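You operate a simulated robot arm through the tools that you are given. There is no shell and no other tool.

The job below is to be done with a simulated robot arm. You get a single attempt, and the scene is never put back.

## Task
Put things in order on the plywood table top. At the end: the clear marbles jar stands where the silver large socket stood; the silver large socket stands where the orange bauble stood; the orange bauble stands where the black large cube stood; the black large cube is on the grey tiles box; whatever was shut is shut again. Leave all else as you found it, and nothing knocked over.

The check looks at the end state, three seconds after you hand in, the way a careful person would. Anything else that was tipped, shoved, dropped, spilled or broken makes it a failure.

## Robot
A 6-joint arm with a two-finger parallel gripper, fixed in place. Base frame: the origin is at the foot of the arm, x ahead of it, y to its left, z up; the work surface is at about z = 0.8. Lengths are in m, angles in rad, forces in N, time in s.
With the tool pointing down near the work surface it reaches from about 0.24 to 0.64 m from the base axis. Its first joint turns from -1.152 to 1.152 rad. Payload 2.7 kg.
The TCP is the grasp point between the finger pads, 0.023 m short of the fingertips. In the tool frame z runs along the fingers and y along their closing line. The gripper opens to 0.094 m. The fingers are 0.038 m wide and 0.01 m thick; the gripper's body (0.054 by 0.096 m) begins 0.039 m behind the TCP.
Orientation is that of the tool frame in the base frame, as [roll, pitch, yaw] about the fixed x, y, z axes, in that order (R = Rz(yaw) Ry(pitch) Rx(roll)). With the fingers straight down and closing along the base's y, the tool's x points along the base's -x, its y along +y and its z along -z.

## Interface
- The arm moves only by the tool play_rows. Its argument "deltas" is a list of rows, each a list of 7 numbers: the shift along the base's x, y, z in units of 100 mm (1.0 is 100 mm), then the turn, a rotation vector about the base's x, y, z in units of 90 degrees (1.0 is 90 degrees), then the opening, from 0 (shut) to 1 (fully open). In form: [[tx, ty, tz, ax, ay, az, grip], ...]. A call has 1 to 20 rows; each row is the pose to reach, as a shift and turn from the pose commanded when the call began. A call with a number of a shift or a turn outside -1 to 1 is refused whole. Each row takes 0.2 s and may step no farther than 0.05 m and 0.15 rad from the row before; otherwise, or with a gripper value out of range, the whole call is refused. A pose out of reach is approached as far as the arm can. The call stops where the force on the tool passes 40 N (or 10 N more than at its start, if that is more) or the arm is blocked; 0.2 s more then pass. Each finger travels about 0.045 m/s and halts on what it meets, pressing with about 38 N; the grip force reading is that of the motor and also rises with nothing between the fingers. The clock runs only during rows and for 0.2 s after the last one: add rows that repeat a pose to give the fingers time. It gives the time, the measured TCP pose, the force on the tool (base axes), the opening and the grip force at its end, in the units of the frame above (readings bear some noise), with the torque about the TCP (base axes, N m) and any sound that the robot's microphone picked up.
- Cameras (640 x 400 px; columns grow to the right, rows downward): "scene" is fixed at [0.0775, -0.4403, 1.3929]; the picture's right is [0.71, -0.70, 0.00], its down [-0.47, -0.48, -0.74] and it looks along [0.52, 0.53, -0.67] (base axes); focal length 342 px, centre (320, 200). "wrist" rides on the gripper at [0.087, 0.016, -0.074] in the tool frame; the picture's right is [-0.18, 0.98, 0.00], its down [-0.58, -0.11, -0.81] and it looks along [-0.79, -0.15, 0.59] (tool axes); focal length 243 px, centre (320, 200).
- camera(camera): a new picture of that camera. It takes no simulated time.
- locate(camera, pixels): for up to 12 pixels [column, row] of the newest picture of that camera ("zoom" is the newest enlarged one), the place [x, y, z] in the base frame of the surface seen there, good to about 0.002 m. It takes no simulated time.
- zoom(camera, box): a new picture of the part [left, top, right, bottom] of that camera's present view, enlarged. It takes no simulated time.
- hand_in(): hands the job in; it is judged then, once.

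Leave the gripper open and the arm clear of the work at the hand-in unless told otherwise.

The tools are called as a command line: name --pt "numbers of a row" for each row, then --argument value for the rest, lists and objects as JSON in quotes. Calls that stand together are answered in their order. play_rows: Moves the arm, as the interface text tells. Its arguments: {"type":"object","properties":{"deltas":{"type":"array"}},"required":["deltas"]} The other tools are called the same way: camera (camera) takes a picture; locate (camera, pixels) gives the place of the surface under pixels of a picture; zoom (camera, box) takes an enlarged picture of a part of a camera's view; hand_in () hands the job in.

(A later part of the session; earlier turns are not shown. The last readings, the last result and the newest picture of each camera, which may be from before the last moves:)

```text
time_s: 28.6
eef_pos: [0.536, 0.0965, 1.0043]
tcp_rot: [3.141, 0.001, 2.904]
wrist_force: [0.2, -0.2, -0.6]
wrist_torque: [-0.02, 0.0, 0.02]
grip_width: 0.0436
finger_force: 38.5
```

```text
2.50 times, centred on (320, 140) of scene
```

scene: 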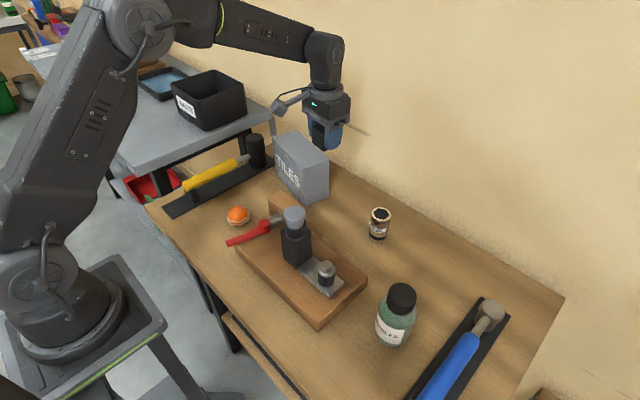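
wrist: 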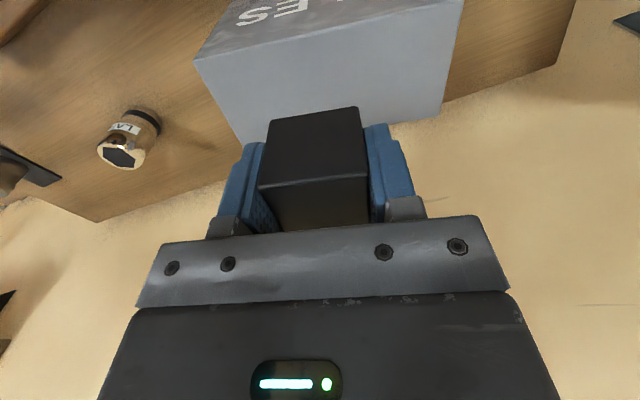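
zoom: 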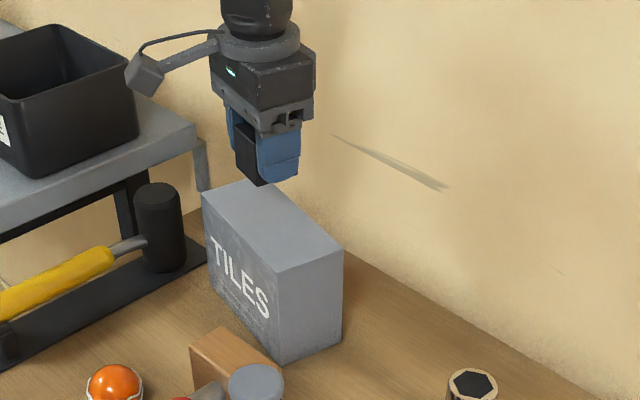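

The cube hangs above the box's centre. Cube bottom is 28 mm below the TCP, so I go down to z≈0.952 then creep.

play_rows --pt "0.01 0 -0.08 0 0 0 0.2" --pt "0.01 0 -0.18 0 0 0 0.2" --pt "0.01 0 -0.28 0 0 0 0.2" --pt "0.01 0 -0.38 0 0 0 0.2" --pt "0.01 0 -0.46 0 0 0 0.2" --pt "0.01 0 -0.52 0 0 0 0.2" --pt "0.01 0 -0.52 0 0 0 0.2"

zoom --camera "scene" --box '[250, 100, 350, 210]'

camera --camera "wrist"

```text
time_s: 30.2
eef_pos: [0.5374, 0.0965, 0.9536]
tcp_rot: [3.141, 0.001, 2.904]
wrist_force: [0.7, -0.1, 0.1]
wrist_torque: [-0.05, 0.03, 0.0]
grip_width: 0.0435
finger_force: 37.8
```

```text
3.64 times, centred on (300, 155) of scene
```

zoom: 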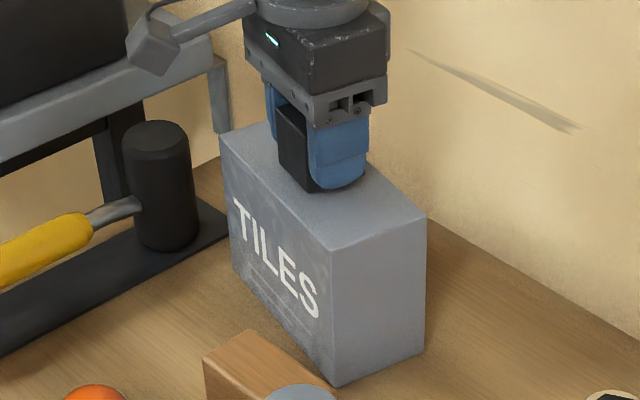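

```text
taken
```

wrist: 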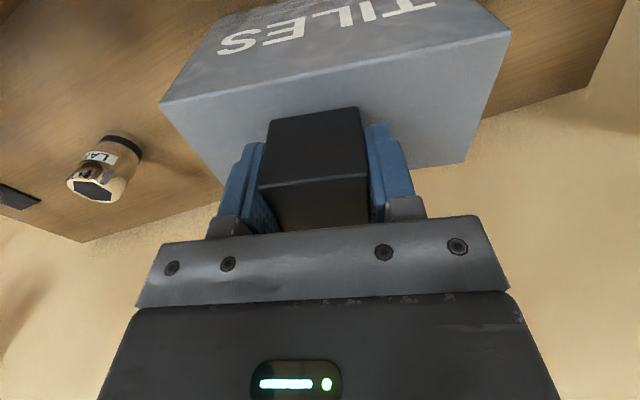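

The cube is ~5 mm above the box. I check its footprint against the box's front edge by locating points in the scene zoom now.

zoom --camera "scene" --box '[300, 115, 380, 175]'

zoom --camera "scene" --box '[300, 115, 370, 165]'

zoom --camera "scene" --box '[300, 120, 360, 160]'

zoom --camera "scene" --box '[305, 120, 365, 165]'

zoom --camera "scene" --box '[300, 110, 360, 170]'

zoom --camera "scene" --box '[305, 105, 355, 160]'

zoom --camera "scene" --box '[305, 120, 365, 170]'

zoom --camera "scene" --box '[300, 120, 350, 165]'

zoom --camera "scene" --box '[300, 118, 352, 160]'

zoom --camera "scene" --box '[295, 110, 365, 170]'

```text
6.67 times, centred on (340, 145) of scene
```

zoom: 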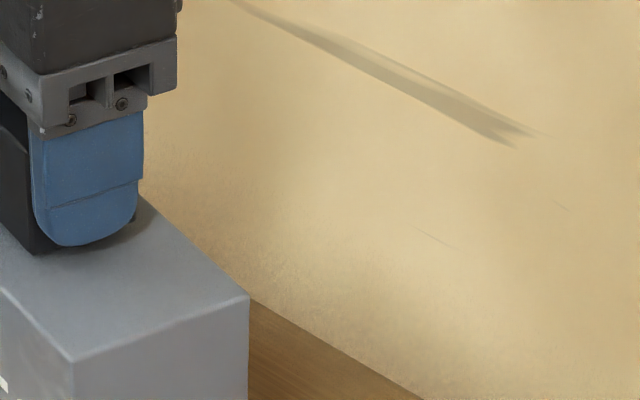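

```text
8.00 times, centred on (335, 140) of scene
```

zoom: 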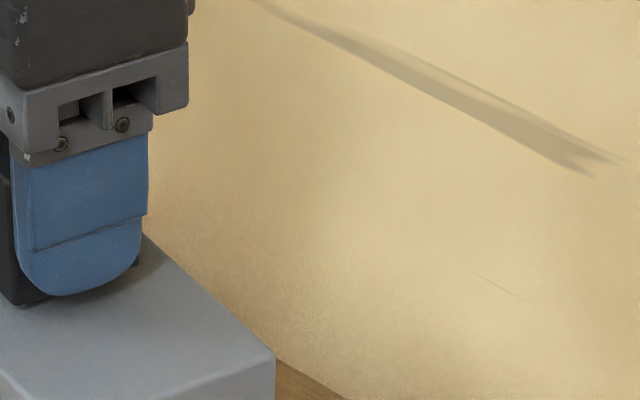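

```text
10.00 times, centred on (330, 140) of scene
```

zoom: 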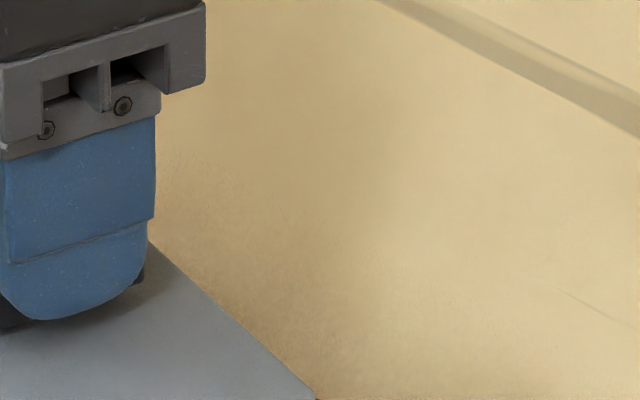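

```text
8.89 times, centred on (335, 142) of scene
```

zoom: 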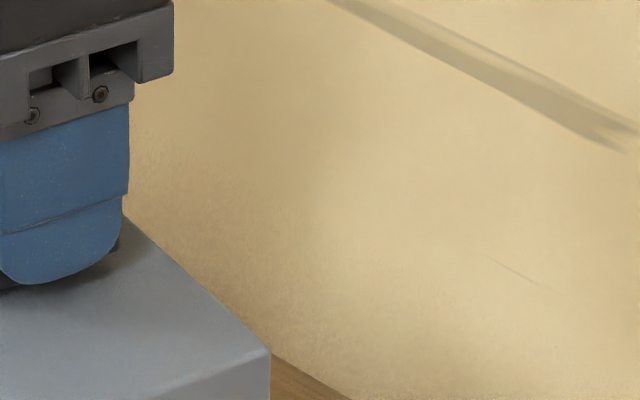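

```text
6.67 times, centred on (330, 140) of scene
```

zoom: 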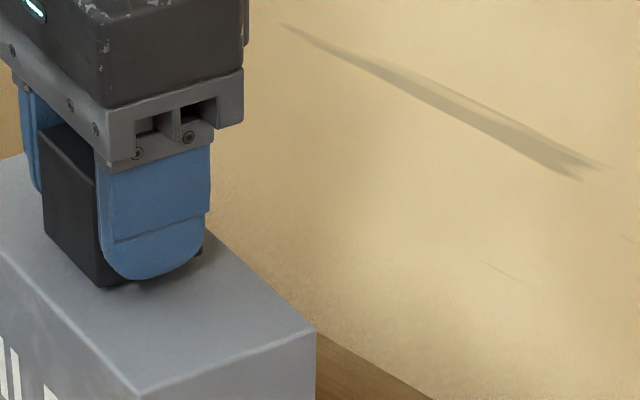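

```text
7.27 times, centred on (330, 132) of scene
```

zoom: 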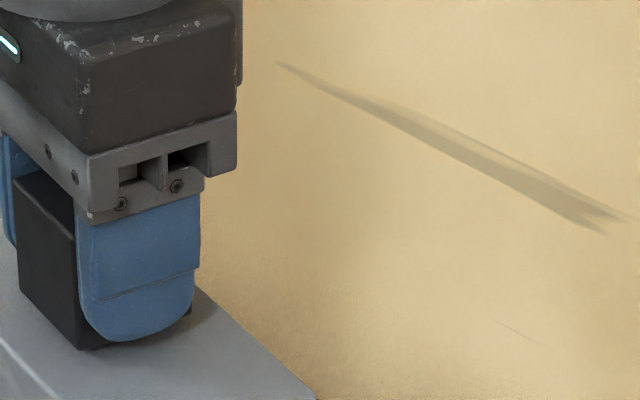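

```text
8.00 times, centred on (335, 145) of scene
```

zoom: 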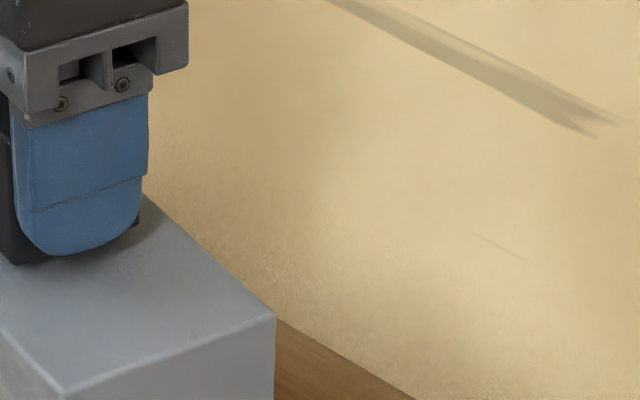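

```text
8.89 times, centred on (325, 142) of scene
```

zoom: 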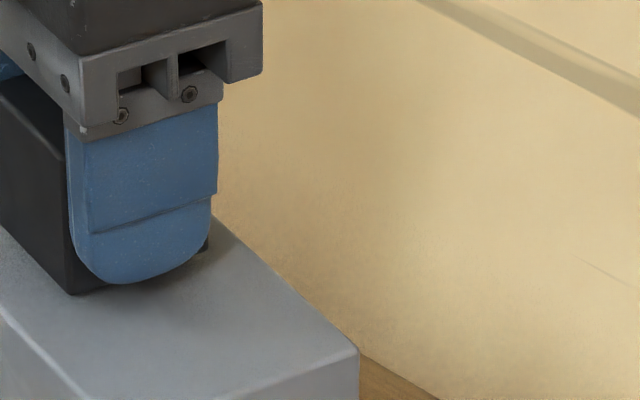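

```text
9.52 times, centred on (326, 139) of scene
```

zoom: 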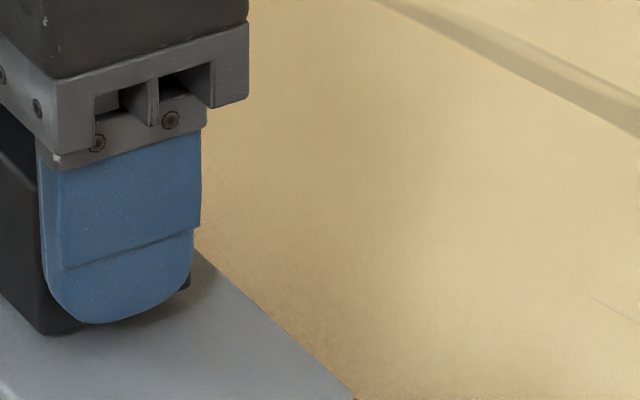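

```text
6.67 times, centred on (330, 140) of scene
```

zoom: 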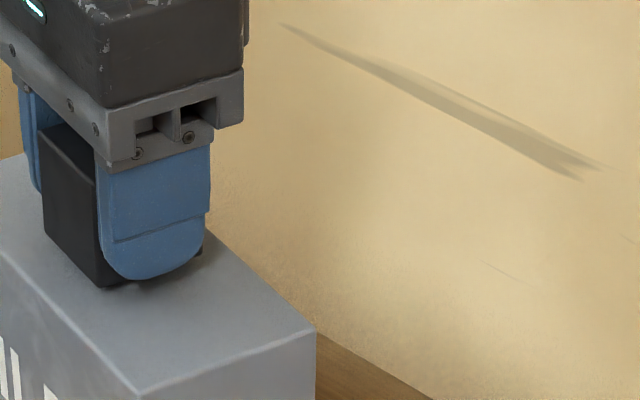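

Locating the cube's front face and lowest front corner, and the box's front edge, in this last zoom.

locate --camera "zoom" --pixels '[[90, 265], [70, 200], [100, 282], [50, 232], [60, 310], [137, 388], [310, 332], [201, 252]]'

```text
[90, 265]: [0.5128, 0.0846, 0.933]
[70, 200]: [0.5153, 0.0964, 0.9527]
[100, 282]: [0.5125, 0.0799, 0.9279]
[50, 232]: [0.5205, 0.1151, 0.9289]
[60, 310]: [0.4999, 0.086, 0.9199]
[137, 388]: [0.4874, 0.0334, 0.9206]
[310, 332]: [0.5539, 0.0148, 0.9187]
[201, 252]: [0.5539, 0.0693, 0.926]
```

Cube is centred on the box (about 12 mm margin front and back), bottom at ~0.9255. I creep down 5 mm.

play_rows --pt "0 0 -0.01 0 0 0 0.2" --pt "0 0 -0.02 0 0 0 0.2" --pt "0 0 -0.03 0 0 0 0.2" --pt "0 0 -0.04 0 0 0 0.2" --pt "0 0 -0.045 0 0 0 0.2"

play_rows --pt "0 0 -0.005 0 0 0 0.2" --pt "0 0 -0.01 0 0 0 0.2"

zoom --camera "scene" --box '[295, 110, 365, 170]'

```text
time_s: 31.4
eef_pos: [0.537, 0.0959, 0.9489]
tcp_rot: [-3.142, 0.003, 2.905]
wrist_force: [0.3, 1.2, 8.1]
wrist_torque: [0.01, 0.14, -0.03]
grip_width: 0.0433
finger_force: 38.0
```

```text
time_s: 32.0
eef_pos: [0.5375, 0.0954, 0.9485]
tcp_rot: [3.141, 0.002, 2.905]
wrist_force: [-0.2, 2.1, 20.8]
wrist_torque: [0.02, 0.23, 0.01]
grip_width: 0.043
finger_force: 38.1
```

```text
6.67 times, centred on (330, 140) of scene
```

zoom: 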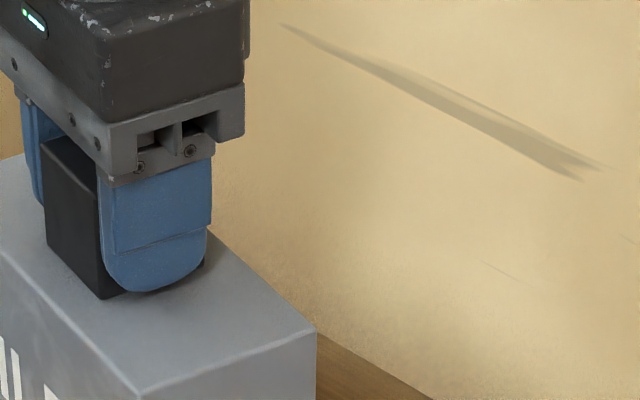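

The cube touches the box (20 N up on the tool). I ease up ~0.8 mm to relieve it, then open slowly.

play_rows --pt "0 0 0.008 0 0 0 0.2" --pt "0 0 0.01 0 0 0 0.2"

play_rows --pt "0 0 0 0 0 0 0.46" --pt "0 0 0 0 0 0 0.5" --pt "0 0 0 0 0 0 0.6" --pt "0 0 0 0 0 0 0.75" --pt "0 0 0 0 0 0 0.9" --pt "0 0 0 0 0 0 1" --pt "0 0 0 0 0 0 1"

zoom --camera "scene" --box '[250, 90, 380, 210]'

```text
time_s: 32.6
eef_pos: [0.537, 0.0964, 0.9495]
tcp_rot: [3.141, 0.004, 2.904]
wrist_force: [4.6, 0.7, 17.6]
wrist_torque: [-0.02, -0.05, 0.02]
grip_width: 0.0434
finger_force: 38.0
```

```text
time_s: 34.2
eef_pos: [0.538, 0.0964, 0.9483]
tcp_rot: [-3.14, 0.001, 2.904]
wrist_force: [-0.6, -0.6, 0.2]
wrist_torque: [0.0, 0.04, 0.0]
grip_width: 0.0939
finger_force: 0.0
```

```text
3.33 times, centred on (315, 150) of scene
```

zoom: 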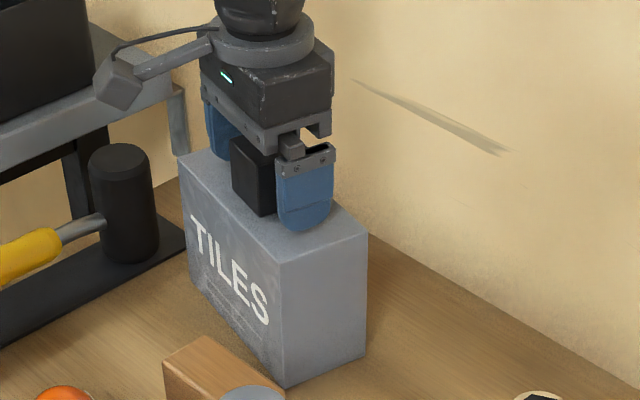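

Released, the cube stands on the box. Raise straight up 100 mm.

play_rows --pt "0 0 0.1 0 0 0 1" --pt "0 0 0.3 0 0 0 1" --pt "0 0 0.6 0 0 0 1" --pt "0 0 0.9 0 0 0 1" --pt "0 0 1.0 0 0 0 1" --pt "0 0 1.0 0 0 0 1"

zoom --camera "scene" --box '[230, 90, 390, 220]'

```text
time_s: 35.6
eef_pos: [0.5354, 0.0963, 1.0467]
tcp_rot: [-3.141, -0.001, 2.905]
wrist_force: [-0.4, -0.3, -0.3]
wrist_torque: [0.02, 0.05, -0.01]
grip_width: 0.0942
finger_force: 0.0
```

```text
3.08 times, centred on (310, 155) of scene
```

zoom: 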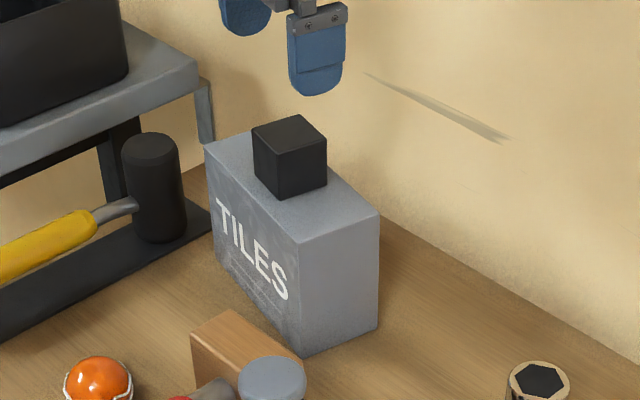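

Cube done. Now move toward the bauble: −x by about 200 mm at this height, keeping the yaw.

play_rows --pt "-0.2 0 0 0 0 0 1" --pt "-0.45 0.0 0 0 0 0 1" --pt "-0.7 0.01 0 0 0 0 1" --pt "-0.98 0.015 0 0 0 0 1"

play_rows --pt "-0.25 0 0 0 0 0 1" --pt "-0.5 0.0 0 0 0 0 1" --pt "-0.8 0.01 0 0 0 0 1" --pt "-0.99 0.015 0 0 0 0 1" --pt "-0.99 0.015 0 0 0 0 1"

play_rows --pt "0 0 -0.25 0 0 0 1" --pt "0 0 -0.5 0 0 0 1" --pt "0 0 -0.75 0 0 0 1" --pt "0 0 -0.9 0 0 0 1" --pt "0 0 -0.9 0 0 0 1"

camera --camera "wrist"

camera --camera "scene"

```text
time_s: 36.6
eef_pos: [0.4371, 0.1003, 1.0471]
tcp_rot: [3.141, -0.001, 2.905]
wrist_force: [0.1, -0.1, -0.2]
wrist_torque: [0.02, 0.0, -0.02]
grip_width: 0.0943
finger_force: 0.0
```

```text
time_s: 37.8
eef_pos: [0.3397, 0.0997, 1.049]
tcp_rot: [-3.141, 0.001, 2.904]
wrist_force: [0.7, -0.7, 0.0]
wrist_torque: [0.01, 0.05, 0.02]
grip_width: 0.094
finger_force: 0.1
```

```text
time_s: 39.0
eef_pos: [0.3394, 0.0998, 0.9594]
tcp_rot: [-3.141, 0.001, 2.903]
wrist_force: [0.6, 0.1, -0.5]
wrist_torque: [-0.01, 0.0, 0.0]
grip_width: 0.094
finger_force: 0.1
```

```text
taken
```

wrist: 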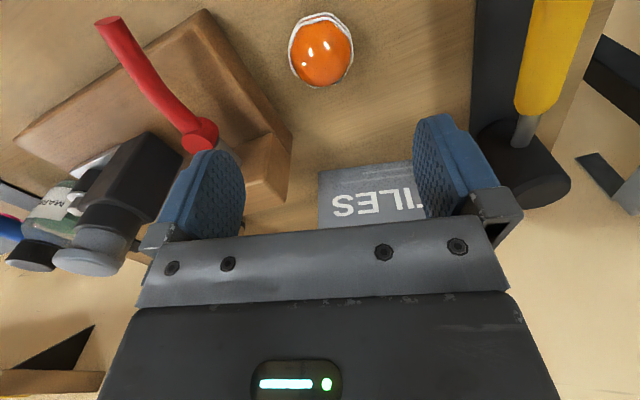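

```text
taken
```

scene: 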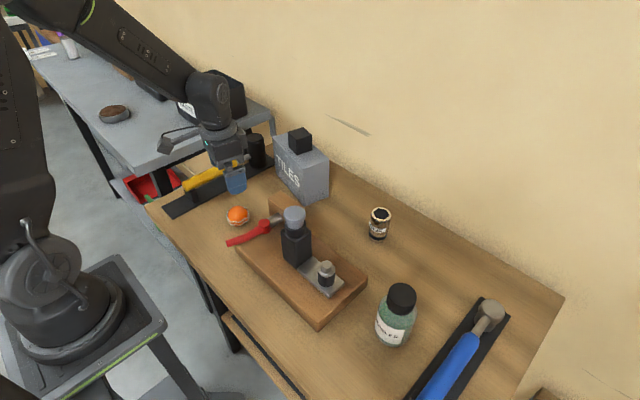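

The bauble sits at (321,50) in the wrist picture. I locate points on it to refine its centre.

zoom --camera "wrist" --box '[280, 5, 365, 95]'

locate --camera "wrist" --pixels '[[321, 53], [300, 53], [343, 50], [321, 80], [321, 25], [310, 65], [332, 65], [321, 65]]'

```text
4.44 times, centred on (322, 50) of wrist
```

zoom: 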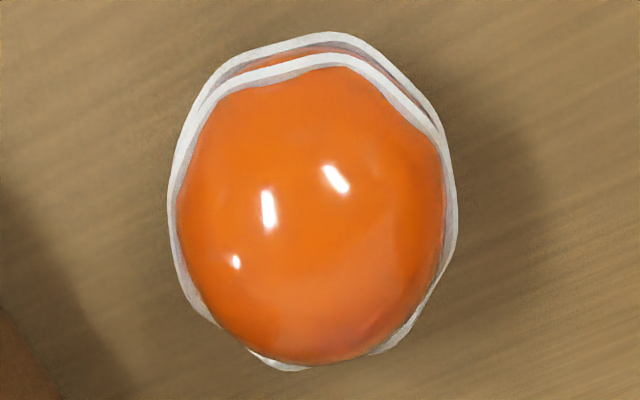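

```text
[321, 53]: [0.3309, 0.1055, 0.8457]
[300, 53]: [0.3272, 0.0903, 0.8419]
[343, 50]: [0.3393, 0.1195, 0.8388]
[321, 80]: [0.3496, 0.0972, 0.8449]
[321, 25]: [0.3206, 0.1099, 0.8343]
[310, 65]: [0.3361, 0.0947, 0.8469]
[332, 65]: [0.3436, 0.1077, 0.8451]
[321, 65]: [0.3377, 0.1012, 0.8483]
```

Bauble centre ≈ (0.3375,0.1007,0.824). I shift (−1.8,+1) mm and descend in two steps to z≈0.828.

play_rows --pt "-0.018 0.01 -0.2 0 0 0 1" --pt "-0.018 0.01 -0.4 0 0 0 1" --pt "-0.018 0.01 -0.6 0 0 0 1" --pt "-0.018 0.01 -0.8 0 0 0 1" --pt "-0.018 0.01 -0.8 0 0 0 1"

camera --camera "wrist"

play_rows --pt "0 0 0 0 0 0 1"

```text
time_s: 40.2
eef_pos: [0.3392, 0.0995, 0.8771]
tcp_rot: [-3.141, 0.0, 2.903]
wrist_force: [0.1, -0.1, -0.1]
wrist_torque: [-0.02, 0.0, -0.02]
grip_width: 0.094
finger_force: 0.1
```

```text
taken
```

wrist: 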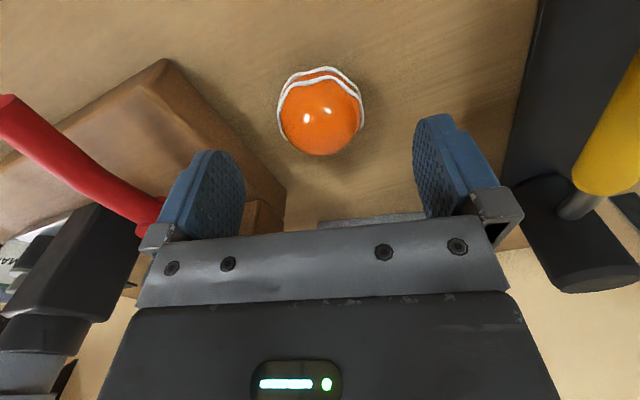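

```text
time_s: 40.6
eef_pos: [0.3397, 0.0999, 0.8765]
tcp_rot: [3.141, 0.002, 2.904]
wrist_force: [-0.1, 0.5, -0.1]
wrist_torque: [0.0, 0.01, -0.03]
grip_width: 0.0938
finger_force: 0.0
```

The bauble appears at (321,116), exactly where a point below the TCP should be. Descend 48 mm.

play_rows --pt "-0.01 0.005 -0.12 0 0 0 1" --pt "-0.01 0.005 -0.24 0 0 0 1" --pt "-0.01 0.005 -0.36 0 0 0 1" --pt "-0.01 0.005 -0.48 0 0 0 1" --pt "-0.01 0.005 -0.48 0 0 0 1"

camera --camera "wrist"

zoom --camera "scene" --box '[180, 140, 310, 260]'

```text
time_s: 41.8
eef_pos: [0.3359, 0.0999, 0.829]
tcp_rot: [-3.141, 0.0, 2.904]
wrist_force: [-0.2, -0.5, 0.1]
wrist_torque: [-0.04, 0.01, -0.03]
grip_width: 0.0941
finger_force: 0.0
```

```text
taken
```

wrist: 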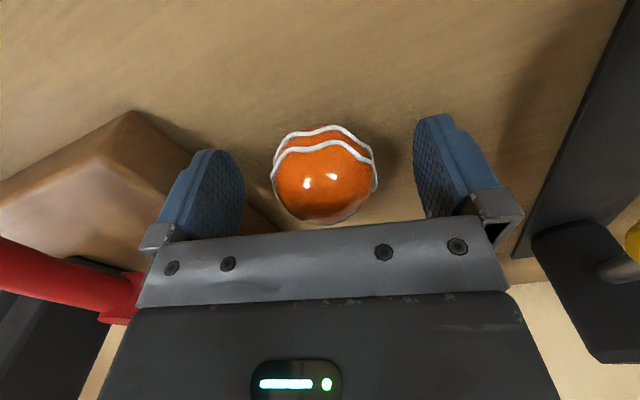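

```text
3.33 times, centred on (245, 200) of scene
```

zoom: 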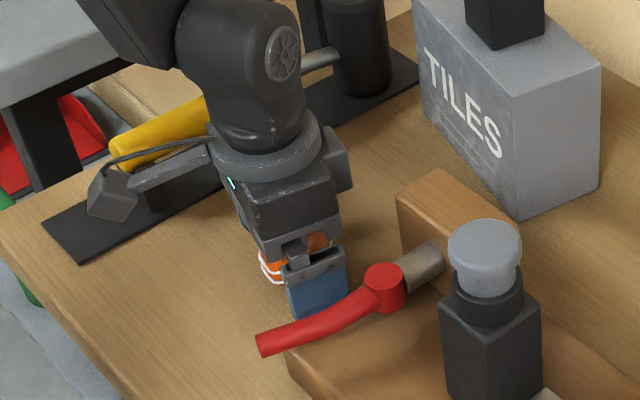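

Clear of the lever. I close in steps: first to 0.56 (52.6 mm), then read.

play_rows --pt "0 0 0 0 0 0 0.85" --pt "0 0 0 0 0 0 0.7" --pt "0 0 0 0 0 0 0.6" --pt "0 0 0 0 0 0 0.56" --pt "0 0 0 0 0 0 0.56"

play_rows --pt "0 0 0 0 0 0 0.54" --pt "0 0 0 0 0 0 0.54"

play_rows --pt "0 0 0 0 0 0 0.525" --pt "0 0 0 0 0 0 0.525"

camera --camera "wrist"

```text
time_s: 43.0
eef_pos: [0.3368, 0.1003, 0.8293]
tcp_rot: [-3.142, 0.001, 2.906]
wrist_force: [-0.7, 0.1, 0.3]
wrist_torque: [0.0, 0.01, 0.03]
grip_width: 0.0527
finger_force: 0.0
```

```text
time_s: 43.6
eef_pos: [0.3363, 0.0989, 0.8298]
tcp_rot: [-3.141, -0.001, 2.904]
wrist_force: [0.5, 0.1, -1.0]
wrist_torque: [0.02, -0.01, -0.03]
grip_width: 0.0507
finger_force: 0.1
```

```text
time_s: 44.2
eef_pos: [0.3359, 0.1002, 0.8295]
tcp_rot: [-3.141, -0.001, 2.903]
wrist_force: [-0.9, -0.1, -0.2]
wrist_torque: [0.02, -0.01, -0.01]
grip_width: 0.0496
finger_force: 0.6
```

```text
taken
```

wrist: 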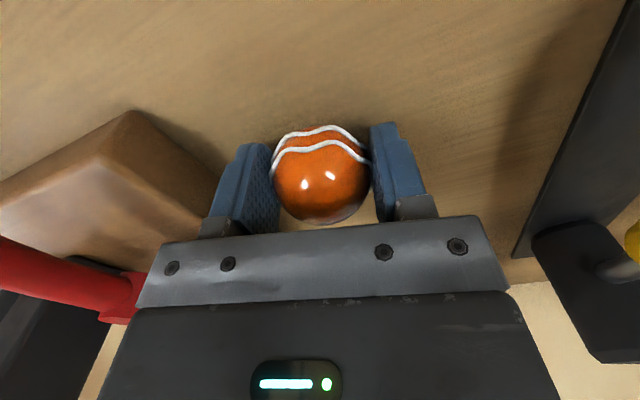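

Contact begins: 0.6 N at 49.6 mm. Continue closing in small steps and watch force.

play_rows --pt "0 0 0 0 0 0 0.515" --pt "0 0 0 0 0 0 0.515"

play_rows --pt "0 0 0 0 0 0 0.505" --pt "0 0 0 0 0 0 0.505"

```text
time_s: 44.8
eef_pos: [0.3353, 0.0987, 0.8295]
tcp_rot: [-3.141, 0.0, 2.905]
wrist_force: [0.3, 0.3, -0.4]
wrist_torque: [-0.03, 0.01, 0.03]
grip_width: 0.0493
finger_force: 4.7
```

```text
time_s: 45.4
eef_pos: [0.336, 0.1004, 0.8302]
tcp_rot: [3.14, -0.001, 2.904]
wrist_force: [0.6, 0.6, 0.5]
wrist_torque: [-0.01, -0.02, 0.02]
grip_width: 0.049
finger_force: 15.6
```

Force follows the over-close: 15.6 N now, no sound of cracking. I'll test a slow 8 mm lift with this gentle grip.

play_rows --pt "0 0 0.015 0 0 0 0.505" --pt "0 0 0.03 0 0 0 0.505" --pt "0 0 0.05 0 0 0 0.505" --pt "0 0 0.07 0 0 0 0.505" --pt "0 0 0.08 0 0 0 0.505"

camera --camera "wrist"

```text
time_s: 46.6
eef_pos: [0.3369, 0.1003, 0.8381]
tcp_rot: [3.14, -0.001, 2.905]
wrist_force: [-0.1, -0.1, -0.9]
wrist_torque: [0.02, 0.02, 0.01]
grip_width: 0.0487
finger_force: 1.3
```

```text
taken
```

wrist: 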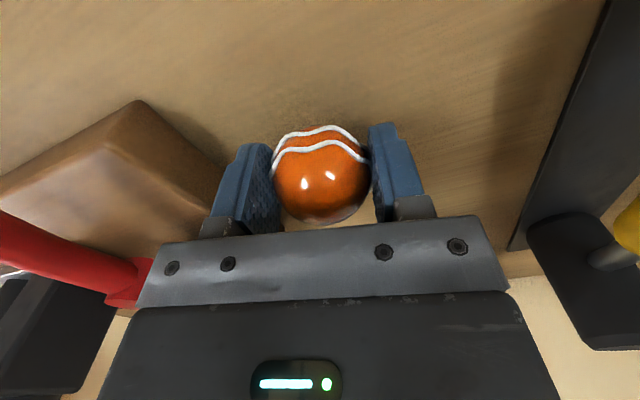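

The bauble seems to come along but the grip force fell to 1.3 N, too weak. I set it back down and tighten the grip.

play_rows --pt "0 0 -0.02 0 0 0 0.505" --pt "0 0 -0.04 0 0 0 0.505" --pt "0 0 -0.06 0 0 0 0.505" --pt "0 0 -0.075 0 0 0 0.505"

play_rows --pt "0 0 0 0 0 0 0.49" --pt "0 0 0 0 0 0 0.49" --pt "0 0 0 0 0 0 0.49"

camera --camera "wrist"

```text
time_s: 47.6
eef_pos: [0.3373, 0.1, 0.8301]
tcp_rot: [3.141, 0.0, 2.904]
wrist_force: [0.6, -0.5, -1.0]
wrist_torque: [0.04, 0.0, -0.04]
grip_width: 0.0489
finger_force: 11.4
```

```text
time_s: 48.4
eef_pos: [0.3377, 0.1003, 0.8313]
tcp_rot: [3.142, 0.001, 2.903]
wrist_force: [0.2, -0.3, -0.4]
wrist_torque: [-0.03, -0.01, -0.02]
grip_width: 0.0487
finger_force: 38.2
```

```text
taken
```

wrist: 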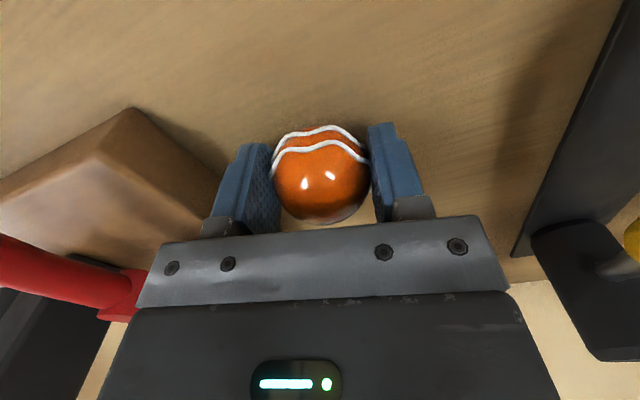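

38 N now without any sound. Slow test lift of 10 mm.

play_rows --pt "0 0 0.015 0 0 0 0.45" --pt "0 0 0.03 0 0 0 0.45" --pt "0 0 0.05 0 0 0 0.45" --pt "0 0 0.08 0 0 0 0.45" --pt "0 0 0.1 0 0 0 0.45"

camera --camera "wrist"

zoom --camera "scene" --box '[200, 160, 290, 240]'

```text
time_s: 49.6
eef_pos: [0.3377, 0.0994, 0.8413]
tcp_rot: [3.141, 0.0, 2.904]
wrist_force: [0.4, 0.2, -0.7]
wrist_torque: [-0.01, 0.03, 0.0]
grip_width: 0.0485
finger_force: 37.8
```

```text
taken
```

wrist: 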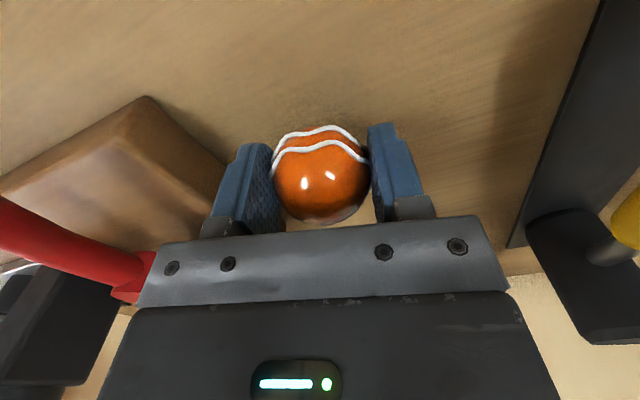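

```text
5.00 times, centred on (245, 200) of scene
```

zoom: 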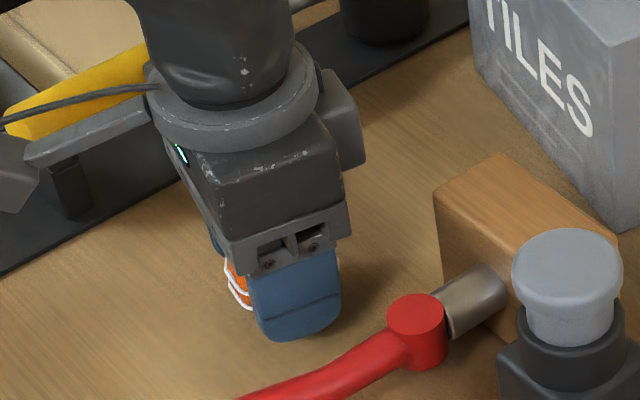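

Held firmly (37.8 N) and 10 mm up. Lift on slowly to about z 1.04.

play_rows --pt "0 0 0.05 0 0 0 0.45" --pt "0 0 0.15 0 0 0 0.45" --pt "0 0 0.27 0 0 0 0.45" --pt "0 0 0.4 0 0 0 0.45" --pt "0 0 0.54 0 0 0 0.45" --pt "0 0 0.68 0 0 0 0.45" --pt "0 0 0.82 0 0 0 0.45" --pt "0 0 0.93 0 0 0 0.45" --pt "0 0 0.98 0 0 0 0.45" --pt "0 0 1.0 0 0 0 0.45"

play_rows --pt "0 0 0.05 0 0 0 0.45" --pt "0 0 0.15 0 0 0 0.45" --pt "0 0 0.27 0 0 0 0.45" --pt "0 0 0.4 0 0 0 0.45" --pt "0 0 0.54 0 0 0 0.45" --pt "0 0 0.68 0 0 0 0.45" --pt "0 0 0.82 0 0 0 0.45" --pt "0 0 0.93 0 0 0 0.45" --pt "0 0 0.98 0 0 0 0.45" --pt "0 0 1.0 0 0 0 0.45"

camera --camera "wrist"

```text
time_s: 51.8
eef_pos: [0.3363, 0.1004, 0.9396]
tcp_rot: [3.141, 0.0, 2.905]
wrist_force: [-0.5, -0.8, 0.4]
wrist_torque: [0.03, 0.03, -0.02]
grip_width: 0.0482
finger_force: 38.1
```

```text
time_s: 54.0
eef_pos: [0.3372, 0.1002, 1.0411]
tcp_rot: [3.141, 0.001, 2.904]
wrist_force: [-0.1, 0.2, -0.4]
wrist_torque: [-0.08, -0.01, -0.02]
grip_width: 0.0485
finger_force: 38.1
```

```text
taken
```

wrist: 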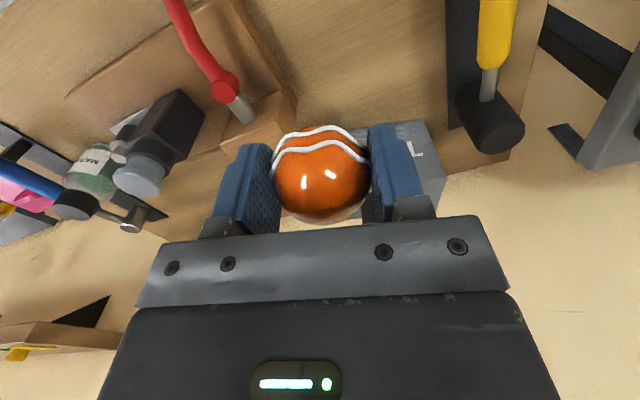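

Ball is steady in the fingers. Traverse diagonally to above the cube's old spot in four stages at z≈1.04.

play_rows --pt "0.03 -0.06 0.05 0 0 0 0.45" --pt "0.09 -0.18 0.1 0 0 0 0.45" --pt "0.16 -0.33 0.15 0 0 0 0.45" --pt "0.24 -0.5 0.15 0 0 0 0.45" --pt "0.32 -0.67 0.15 0 0 0 0.45" --pt "0.4 -0.83 0.15 0 0 0 0.45" --pt "0.456 -0.948 0.15 0 0 0 0.45"

play_rows --pt "0.05 -0.1 0 0 0 0 0.45" --pt "0.12 -0.25 0 0 0 0 0.45" --pt "0.2 -0.42 0 0 0 0 0.45" --pt "0.28 -0.59 0 0 0 0 0.45" --pt "0.36 -0.76 0 0 0 0 0.45" --pt "0.42 -0.88 0 0 0 0 0.45" --pt "0.456 -0.948 0 0 0 0 0.45"

play_rows --pt "0.05 -0.1 0 0 0 0 0.45" --pt "0.12 -0.25 0 0 0 0 0.45" --pt "0.2 -0.42 0 0 0 0 0.45" --pt "0.28 -0.59 0 0 0 0 0.45" --pt "0.36 -0.76 0 0 0 0 0.45" --pt "0.42 -0.88 0 0 0 0 0.45" --pt "0.456 -0.948 0 0 0 0 0.45"

play_rows --pt "0.05 -0.1 0 0 0 0 0.45" --pt "0.12 -0.25 0 0 0 0 0.45" --pt "0.2 -0.42 0 0 0 0 0.45" --pt "0.28 -0.59 0 0 0 0 0.45" --pt "0.36 -0.76 0 0 0 0 0.45" --pt "0.42 -0.88 0 0 0 0 0.45" --pt "0.456 -0.948 0 0 0 0 0.45" --pt "0.456 -0.948 0 0 0 0 0.45"

camera --camera "wrist"

camera --camera "scene"

```text
time_s: 55.6
eef_pos: [0.383, 0.0092, 1.0545]
tcp_rot: [3.142, 0.0, 2.902]
wrist_force: [0.4, -0.8, -0.9]
wrist_torque: [-0.04, 0.01, 0.01]
grip_width: 0.0481
finger_force: 38.0
```

```text
time_s: 57.2
eef_pos: [0.427, -0.0903, 1.054]
tcp_rot: [3.141, 0.001, 2.904]
wrist_force: [0.5, -0.1, 0.2]
wrist_torque: [0.03, 0.02, -0.01]
grip_width: 0.0484
finger_force: 38.4
```

```text
time_s: 58.8
eef_pos: [0.4739, -0.1846, 1.055]
tcp_rot: [-3.141, 0.001, 2.906]
wrist_force: [-0.4, -0.4, -0.2]
wrist_torque: [-0.01, 0.02, -0.01]
grip_width: 0.0485
finger_force: 38.6
```

```text
time_s: 60.6
eef_pos: [0.5206, -0.2797, 1.0547]
tcp_rot: [3.14, 0.0, 2.904]
wrist_force: [0.0, 0.4, -0.6]
wrist_torque: [-0.03, 0.02, 0.0]
grip_width: 0.0485
finger_force: 38.0
```

```text
taken
```

wrist: 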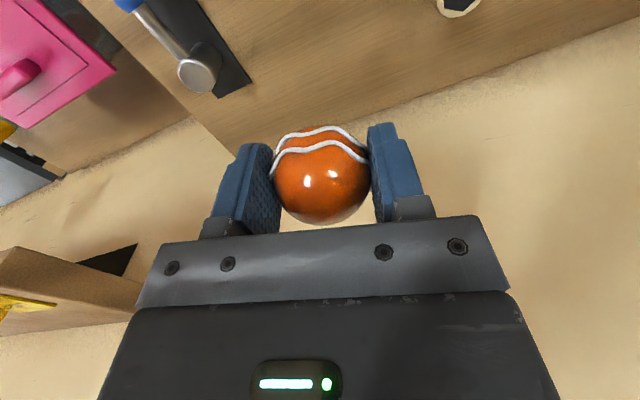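

```text
taken
```

scene: 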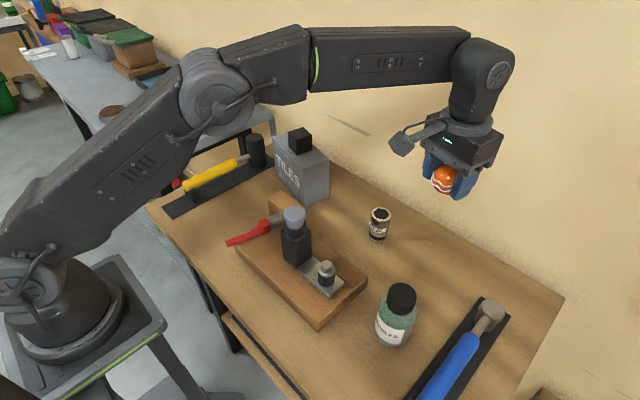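

I'm over the cube's old spot (0.5206,-0.2797). Descend 180 mm in two stages.

play_rows --pt "-0.01 0.01 -0.1 0 0 0 0.45" --pt "-0.01 0.01 -0.25 0 0 0 0.45" --pt "-0.01 0.01 -0.45 0 0 0 0.45" --pt "-0.01 0.01 -0.65 0 0 0 0.45" --pt "-0.01 0.01 -0.85 0 0 0 0.45" --pt "-0.01 0.01 -1.0 0 0 0 0.45"

play_rows --pt "0 0 -0.15 0 0 0 0.45" --pt "0 0 -0.32 0 0 0 0.45" --pt "0 0 -0.5 0 0 0 0.45" --pt "0 0 -0.65 0 0 0 0.45" --pt "0 0 -0.75 0 0 0 0.45" --pt "0 0 -0.8 0 0 0 0.45" --pt "0 0 -0.8 0 0 0 0.45"

play_rows --pt "0 0 0 0 0 0 0.45"

play_rows --pt "0 0 0 0 0 0 0.45"

zoom --camera "scene" --box '[340, 180, 500, 340]'

```text
time_s: 62.0
eef_pos: [0.5205, -0.2794, 0.953]
tcp_rot: [-3.141, 0.0, 2.904]
wrist_force: [0.2, -0.3, -1.1]
wrist_torque: [0.03, 0.02, -0.01]
grip_width: 0.0485
finger_force: 37.7
```

```text
time_s: 63.6
eef_pos: [0.5197, -0.2773, 0.8743]
tcp_rot: [-3.142, 0.001, 2.904]
wrist_force: [-0.4, -0.5, -0.3]
wrist_torque: [-0.02, -0.04, -0.01]
grip_width: 0.0483
finger_force: 38.4
```

```text
time_s: 64.0
eef_pos: [0.5185, -0.2769, 0.8752]
tcp_rot: [-3.141, 0.001, 2.906]
wrist_force: [0.6, -0.5, -0.6]
wrist_torque: [-0.02, 0.0, 0.0]
grip_width: 0.0481
finger_force: 37.5
```

```text
time_s: 64.4
eef_pos: [0.52, -0.2783, 0.8748]
tcp_rot: [-3.141, 0.001, 2.904]
wrist_force: [0.3, 0.3, -0.3]
wrist_torque: [0.01, 0.05, 0.0]
grip_width: 0.0483
finger_force: 38.1
```

```text
2.50 times, centred on (420, 260) of scene
```

zoom: 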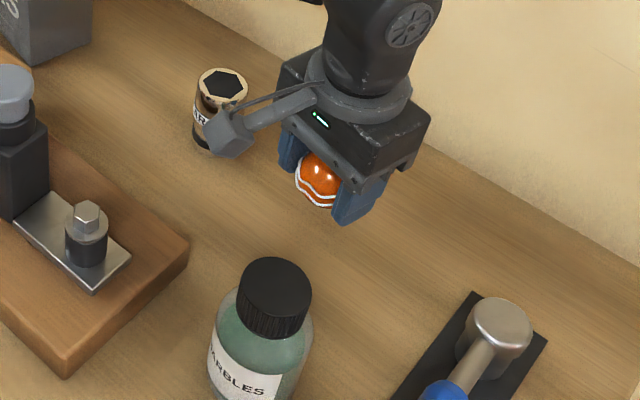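

At (0.5195,-0.278,0.875). Descend 40 mm, then creep the last millimetres.

play_rows --pt "0 0 -0.08 0 0 0 0.45" --pt "0 0 -0.18 0 0 0 0.45" --pt "0 0 -0.28 0 0 0 0.45" --pt "0 0 -0.36 0 0 0 0.45" --pt "0 0 -0.41 0 0 0 0.45" --pt "0 0 -0.41 0 0 0 0.45"

play_rows --pt "0 0 -0.005 0 0 0 0.45" --pt "0 0 -0.01 0 0 0 0.45" --pt "0 0 -0.01 0 0 0 0.45"

play_rows --pt "0 0 -0.005 0 0 0 0.45" --pt "0 0 -0.01 0 0 0 0.45" --pt "0 0 -0.01 0 0 0 0.45"

camera --camera "wrist"

```text
time_s: 65.8
eef_pos: [0.5196, -0.2779, 0.8352]
tcp_rot: [3.141, -0.001, 2.904]
wrist_force: [-0.2, 0.9, -1.0]
wrist_torque: [-0.01, -0.04, 0.0]
grip_width: 0.0483
finger_force: 38.6
```

```text
time_s: 66.6
eef_pos: [0.5192, -0.279, 0.8336]
tcp_rot: [3.141, 0.0, 2.904]
wrist_force: [0.0, -0.9, -0.2]
wrist_torque: [-0.01, 0.02, 0.0]
grip_width: 0.048
finger_force: 38.2
```

```text
time_s: 67.4
eef_pos: [0.5183, -0.2779, 0.8324]
tcp_rot: [3.141, 0.0, 2.906]
wrist_force: [0.6, -0.4, -0.2]
wrist_torque: [-0.02, -0.02, -0.03]
grip_width: 0.0482
finger_force: 38.3
```

```text
taken
```

wrist: 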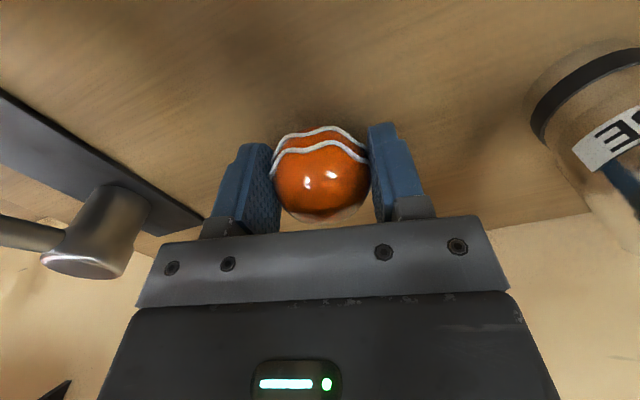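

No contact yet at z 0.8324. I keep creeping in half-millimetre steps until force appears.

play_rows --pt "0 0 -0.005 0 0 0 0.45" --pt "0 0 -0.01 0 0 0 0.45" --pt "0 0 -0.01 0 0 0 0.45"

play_rows --pt "0 0 -0.005 0 0 0 0.45" --pt "0 0 -0.01 0 0 0 0.45" --pt "0 0 -0.01 0 0 0 0.45"

```text
time_s: 68.2
eef_pos: [0.5201, -0.2781, 0.8311]
tcp_rot: [-3.141, 0.0, 2.905]
wrist_force: [0.6, -0.3, -0.7]
wrist_torque: [0.01, 0.01, 0.0]
grip_width: 0.0483
finger_force: 38.2
```

```text
time_s: 69.0
eef_pos: [0.519, -0.2779, 0.8308]
tcp_rot: [3.141, 0.002, 2.904]
wrist_force: [0.1, 0.7, 0.3]
wrist_torque: [-0.01, 0.0, 0.0]
grip_width: 0.0485
finger_force: 38.1
```

play_rows --pt "0 0 -0.005 0 0 0 0.45" --pt "0 0 -0.005 0 0 0 0.45"

play_rows --pt "0 0 -0.005 0 0 0 0.45" --pt "0 0 -0.005 0 0 0 0.45"

```text
time_s: 69.6
eef_pos: [0.5189, -0.2768, 0.8302]
tcp_rot: [-3.141, -0.002, 2.905]
wrist_force: [0.1, 0.3, -0.2]
wrist_torque: [0.03, -0.02, 0.04]
grip_width: 0.0483
finger_force: 38.1
```

```text
time_s: 70.2
eef_pos: [0.5192, -0.2777, 0.8299]
tcp_rot: [-3.141, 0.003, 2.904]
wrist_force: [1.1, 1.8, 3.1]
wrist_torque: [0.03, -0.02, -0.01]
grip_width: 0.0483
finger_force: 37.4
```

Light contact (3 N). I release slowly, easing the opening in small steps so the ball isn't nudged.

play_rows --pt "0 0 0 0 0 0 0.49" --pt "0 0 0 0 0 0 0.5" --pt "0 0 0 0 0 0 0.51" --pt "0 0 0 0 0 0 0.515" --pt "0 0 0 0 0 0 0.52" --pt "0 0 0 0 0 0 0.525" --pt "0 0 0 0 0 0 0.53" --pt "0 0 0 0 0 0 0.535" --pt "0 0 0 0 0 0 0.54" --pt "0 0 0 0 0 0 0.55" --pt "0 0 0 0 0 0 0.56" --pt "0 0 0 0 0 0 0.57" --pt "0 0 0 0 0 0 0.58" --pt "0 0 0 0 0 0 0.6"

camera --camera "wrist"

play_rows --pt "0 0 0 0 0 0 0.6" --pt "0 0 0 0 0 0 0.6" --pt "0 0 0 0 0 0 0.6" --pt "0 0 0 0 0 0 0.6"

camera --camera "wrist"

```text
time_s: 73.2
eef_pos: [0.5178, -0.2776, 0.8288]
tcp_rot: [3.141, 0.001, 2.903]
wrist_force: [0.0, 0.6, -0.1]
wrist_torque: [-0.02, 0.02, 0.02]
grip_width: 0.0563
finger_force: 0.0
```

```text
taken
```

wrist: 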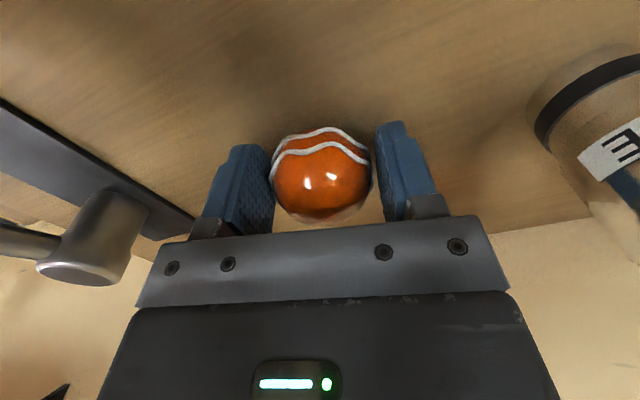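

```text
time_s: 74.2
eef_pos: [0.5195, -0.2787, 0.8286]
tcp_rot: [3.141, 0.0, 2.904]
wrist_force: [-0.4, 0.1, -1.0]
wrist_torque: [0.0, 0.01, 0.0]
grip_width: 0.0564
finger_force: 0.1
```

```text
taken
```

wrist: 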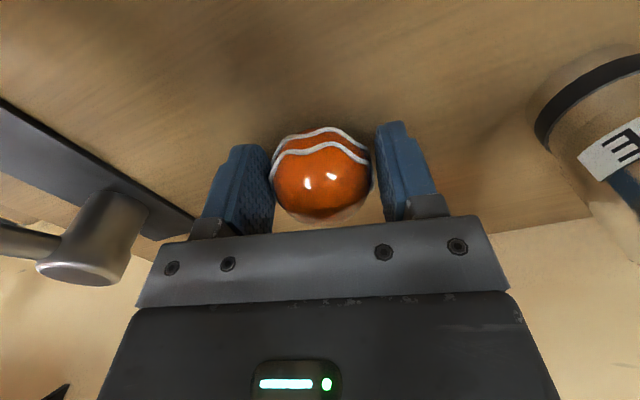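

The ball is still. Open fully, wait, then rise straight up slowly.

play_rows --pt "0 0 0 0 0 0 0.7" --pt "0 0 0 0 0 0 0.8" --pt "0 0 0 0 0 0 0.9" --pt "0 0 0 0 0 0 0.95" --pt "0 0 0 0 0 0 0.95" --pt "0 0 0.1 0 0 0 0.95" --pt "0 0 0.25 0 0 0 0.95" --pt "0 0 0.45 0 0 0 0.95" --pt "0 0 0.7 0 0 0 0.95" --pt "0 0 1.0 0 0 0 0.95"

play_rows --pt "0 0 0.3 0 0 0 1" --pt "0 0 0.6 0 0 0 1" --pt "0 0 0.9 0 0 0 1" --pt "0 0 0.9 0 0 0 1"

zoom --camera "scene" --box '[340, 190, 480, 330]'

camera --camera "wrist"

```text
time_s: 76.4
eef_pos: [0.5202, -0.2794, 0.928]
tcp_rot: [3.141, -0.001, 2.905]
wrist_force: [0.2, -0.2, 0.4]
wrist_torque: [0.02, -0.02, 0.02]
grip_width: 0.0893
finger_force: 0.0
```

```text
time_s: 77.4
eef_pos: [0.5205, -0.2817, 1.0187]
tcp_rot: [-3.141, 0.0, 2.906]
wrist_force: [0.0, 0.0, 0.2]
wrist_torque: [0.05, -0.02, -0.02]
grip_width: 0.0941
finger_force: 0.0
```

```text
2.86 times, centred on (410, 260) of scene
```

zoom: 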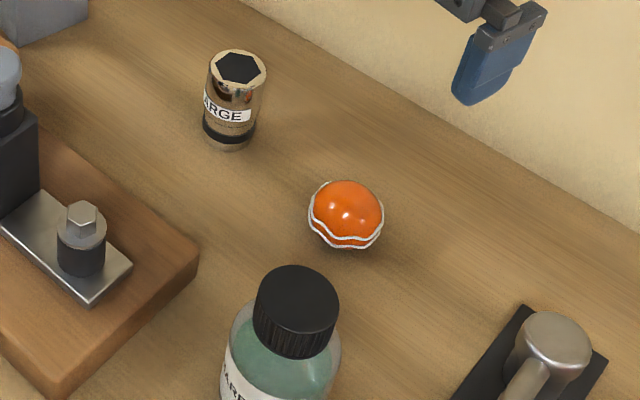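

```text
taken
```

wrist: 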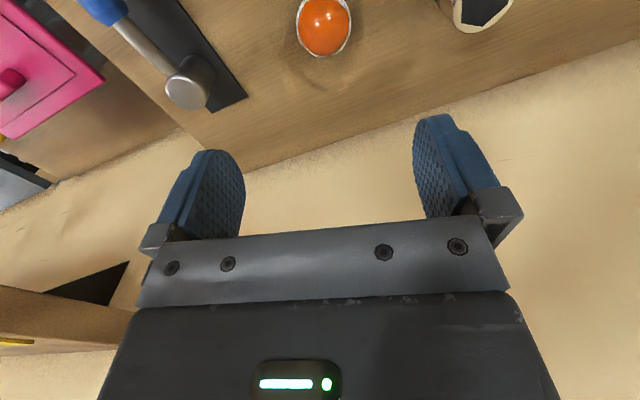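

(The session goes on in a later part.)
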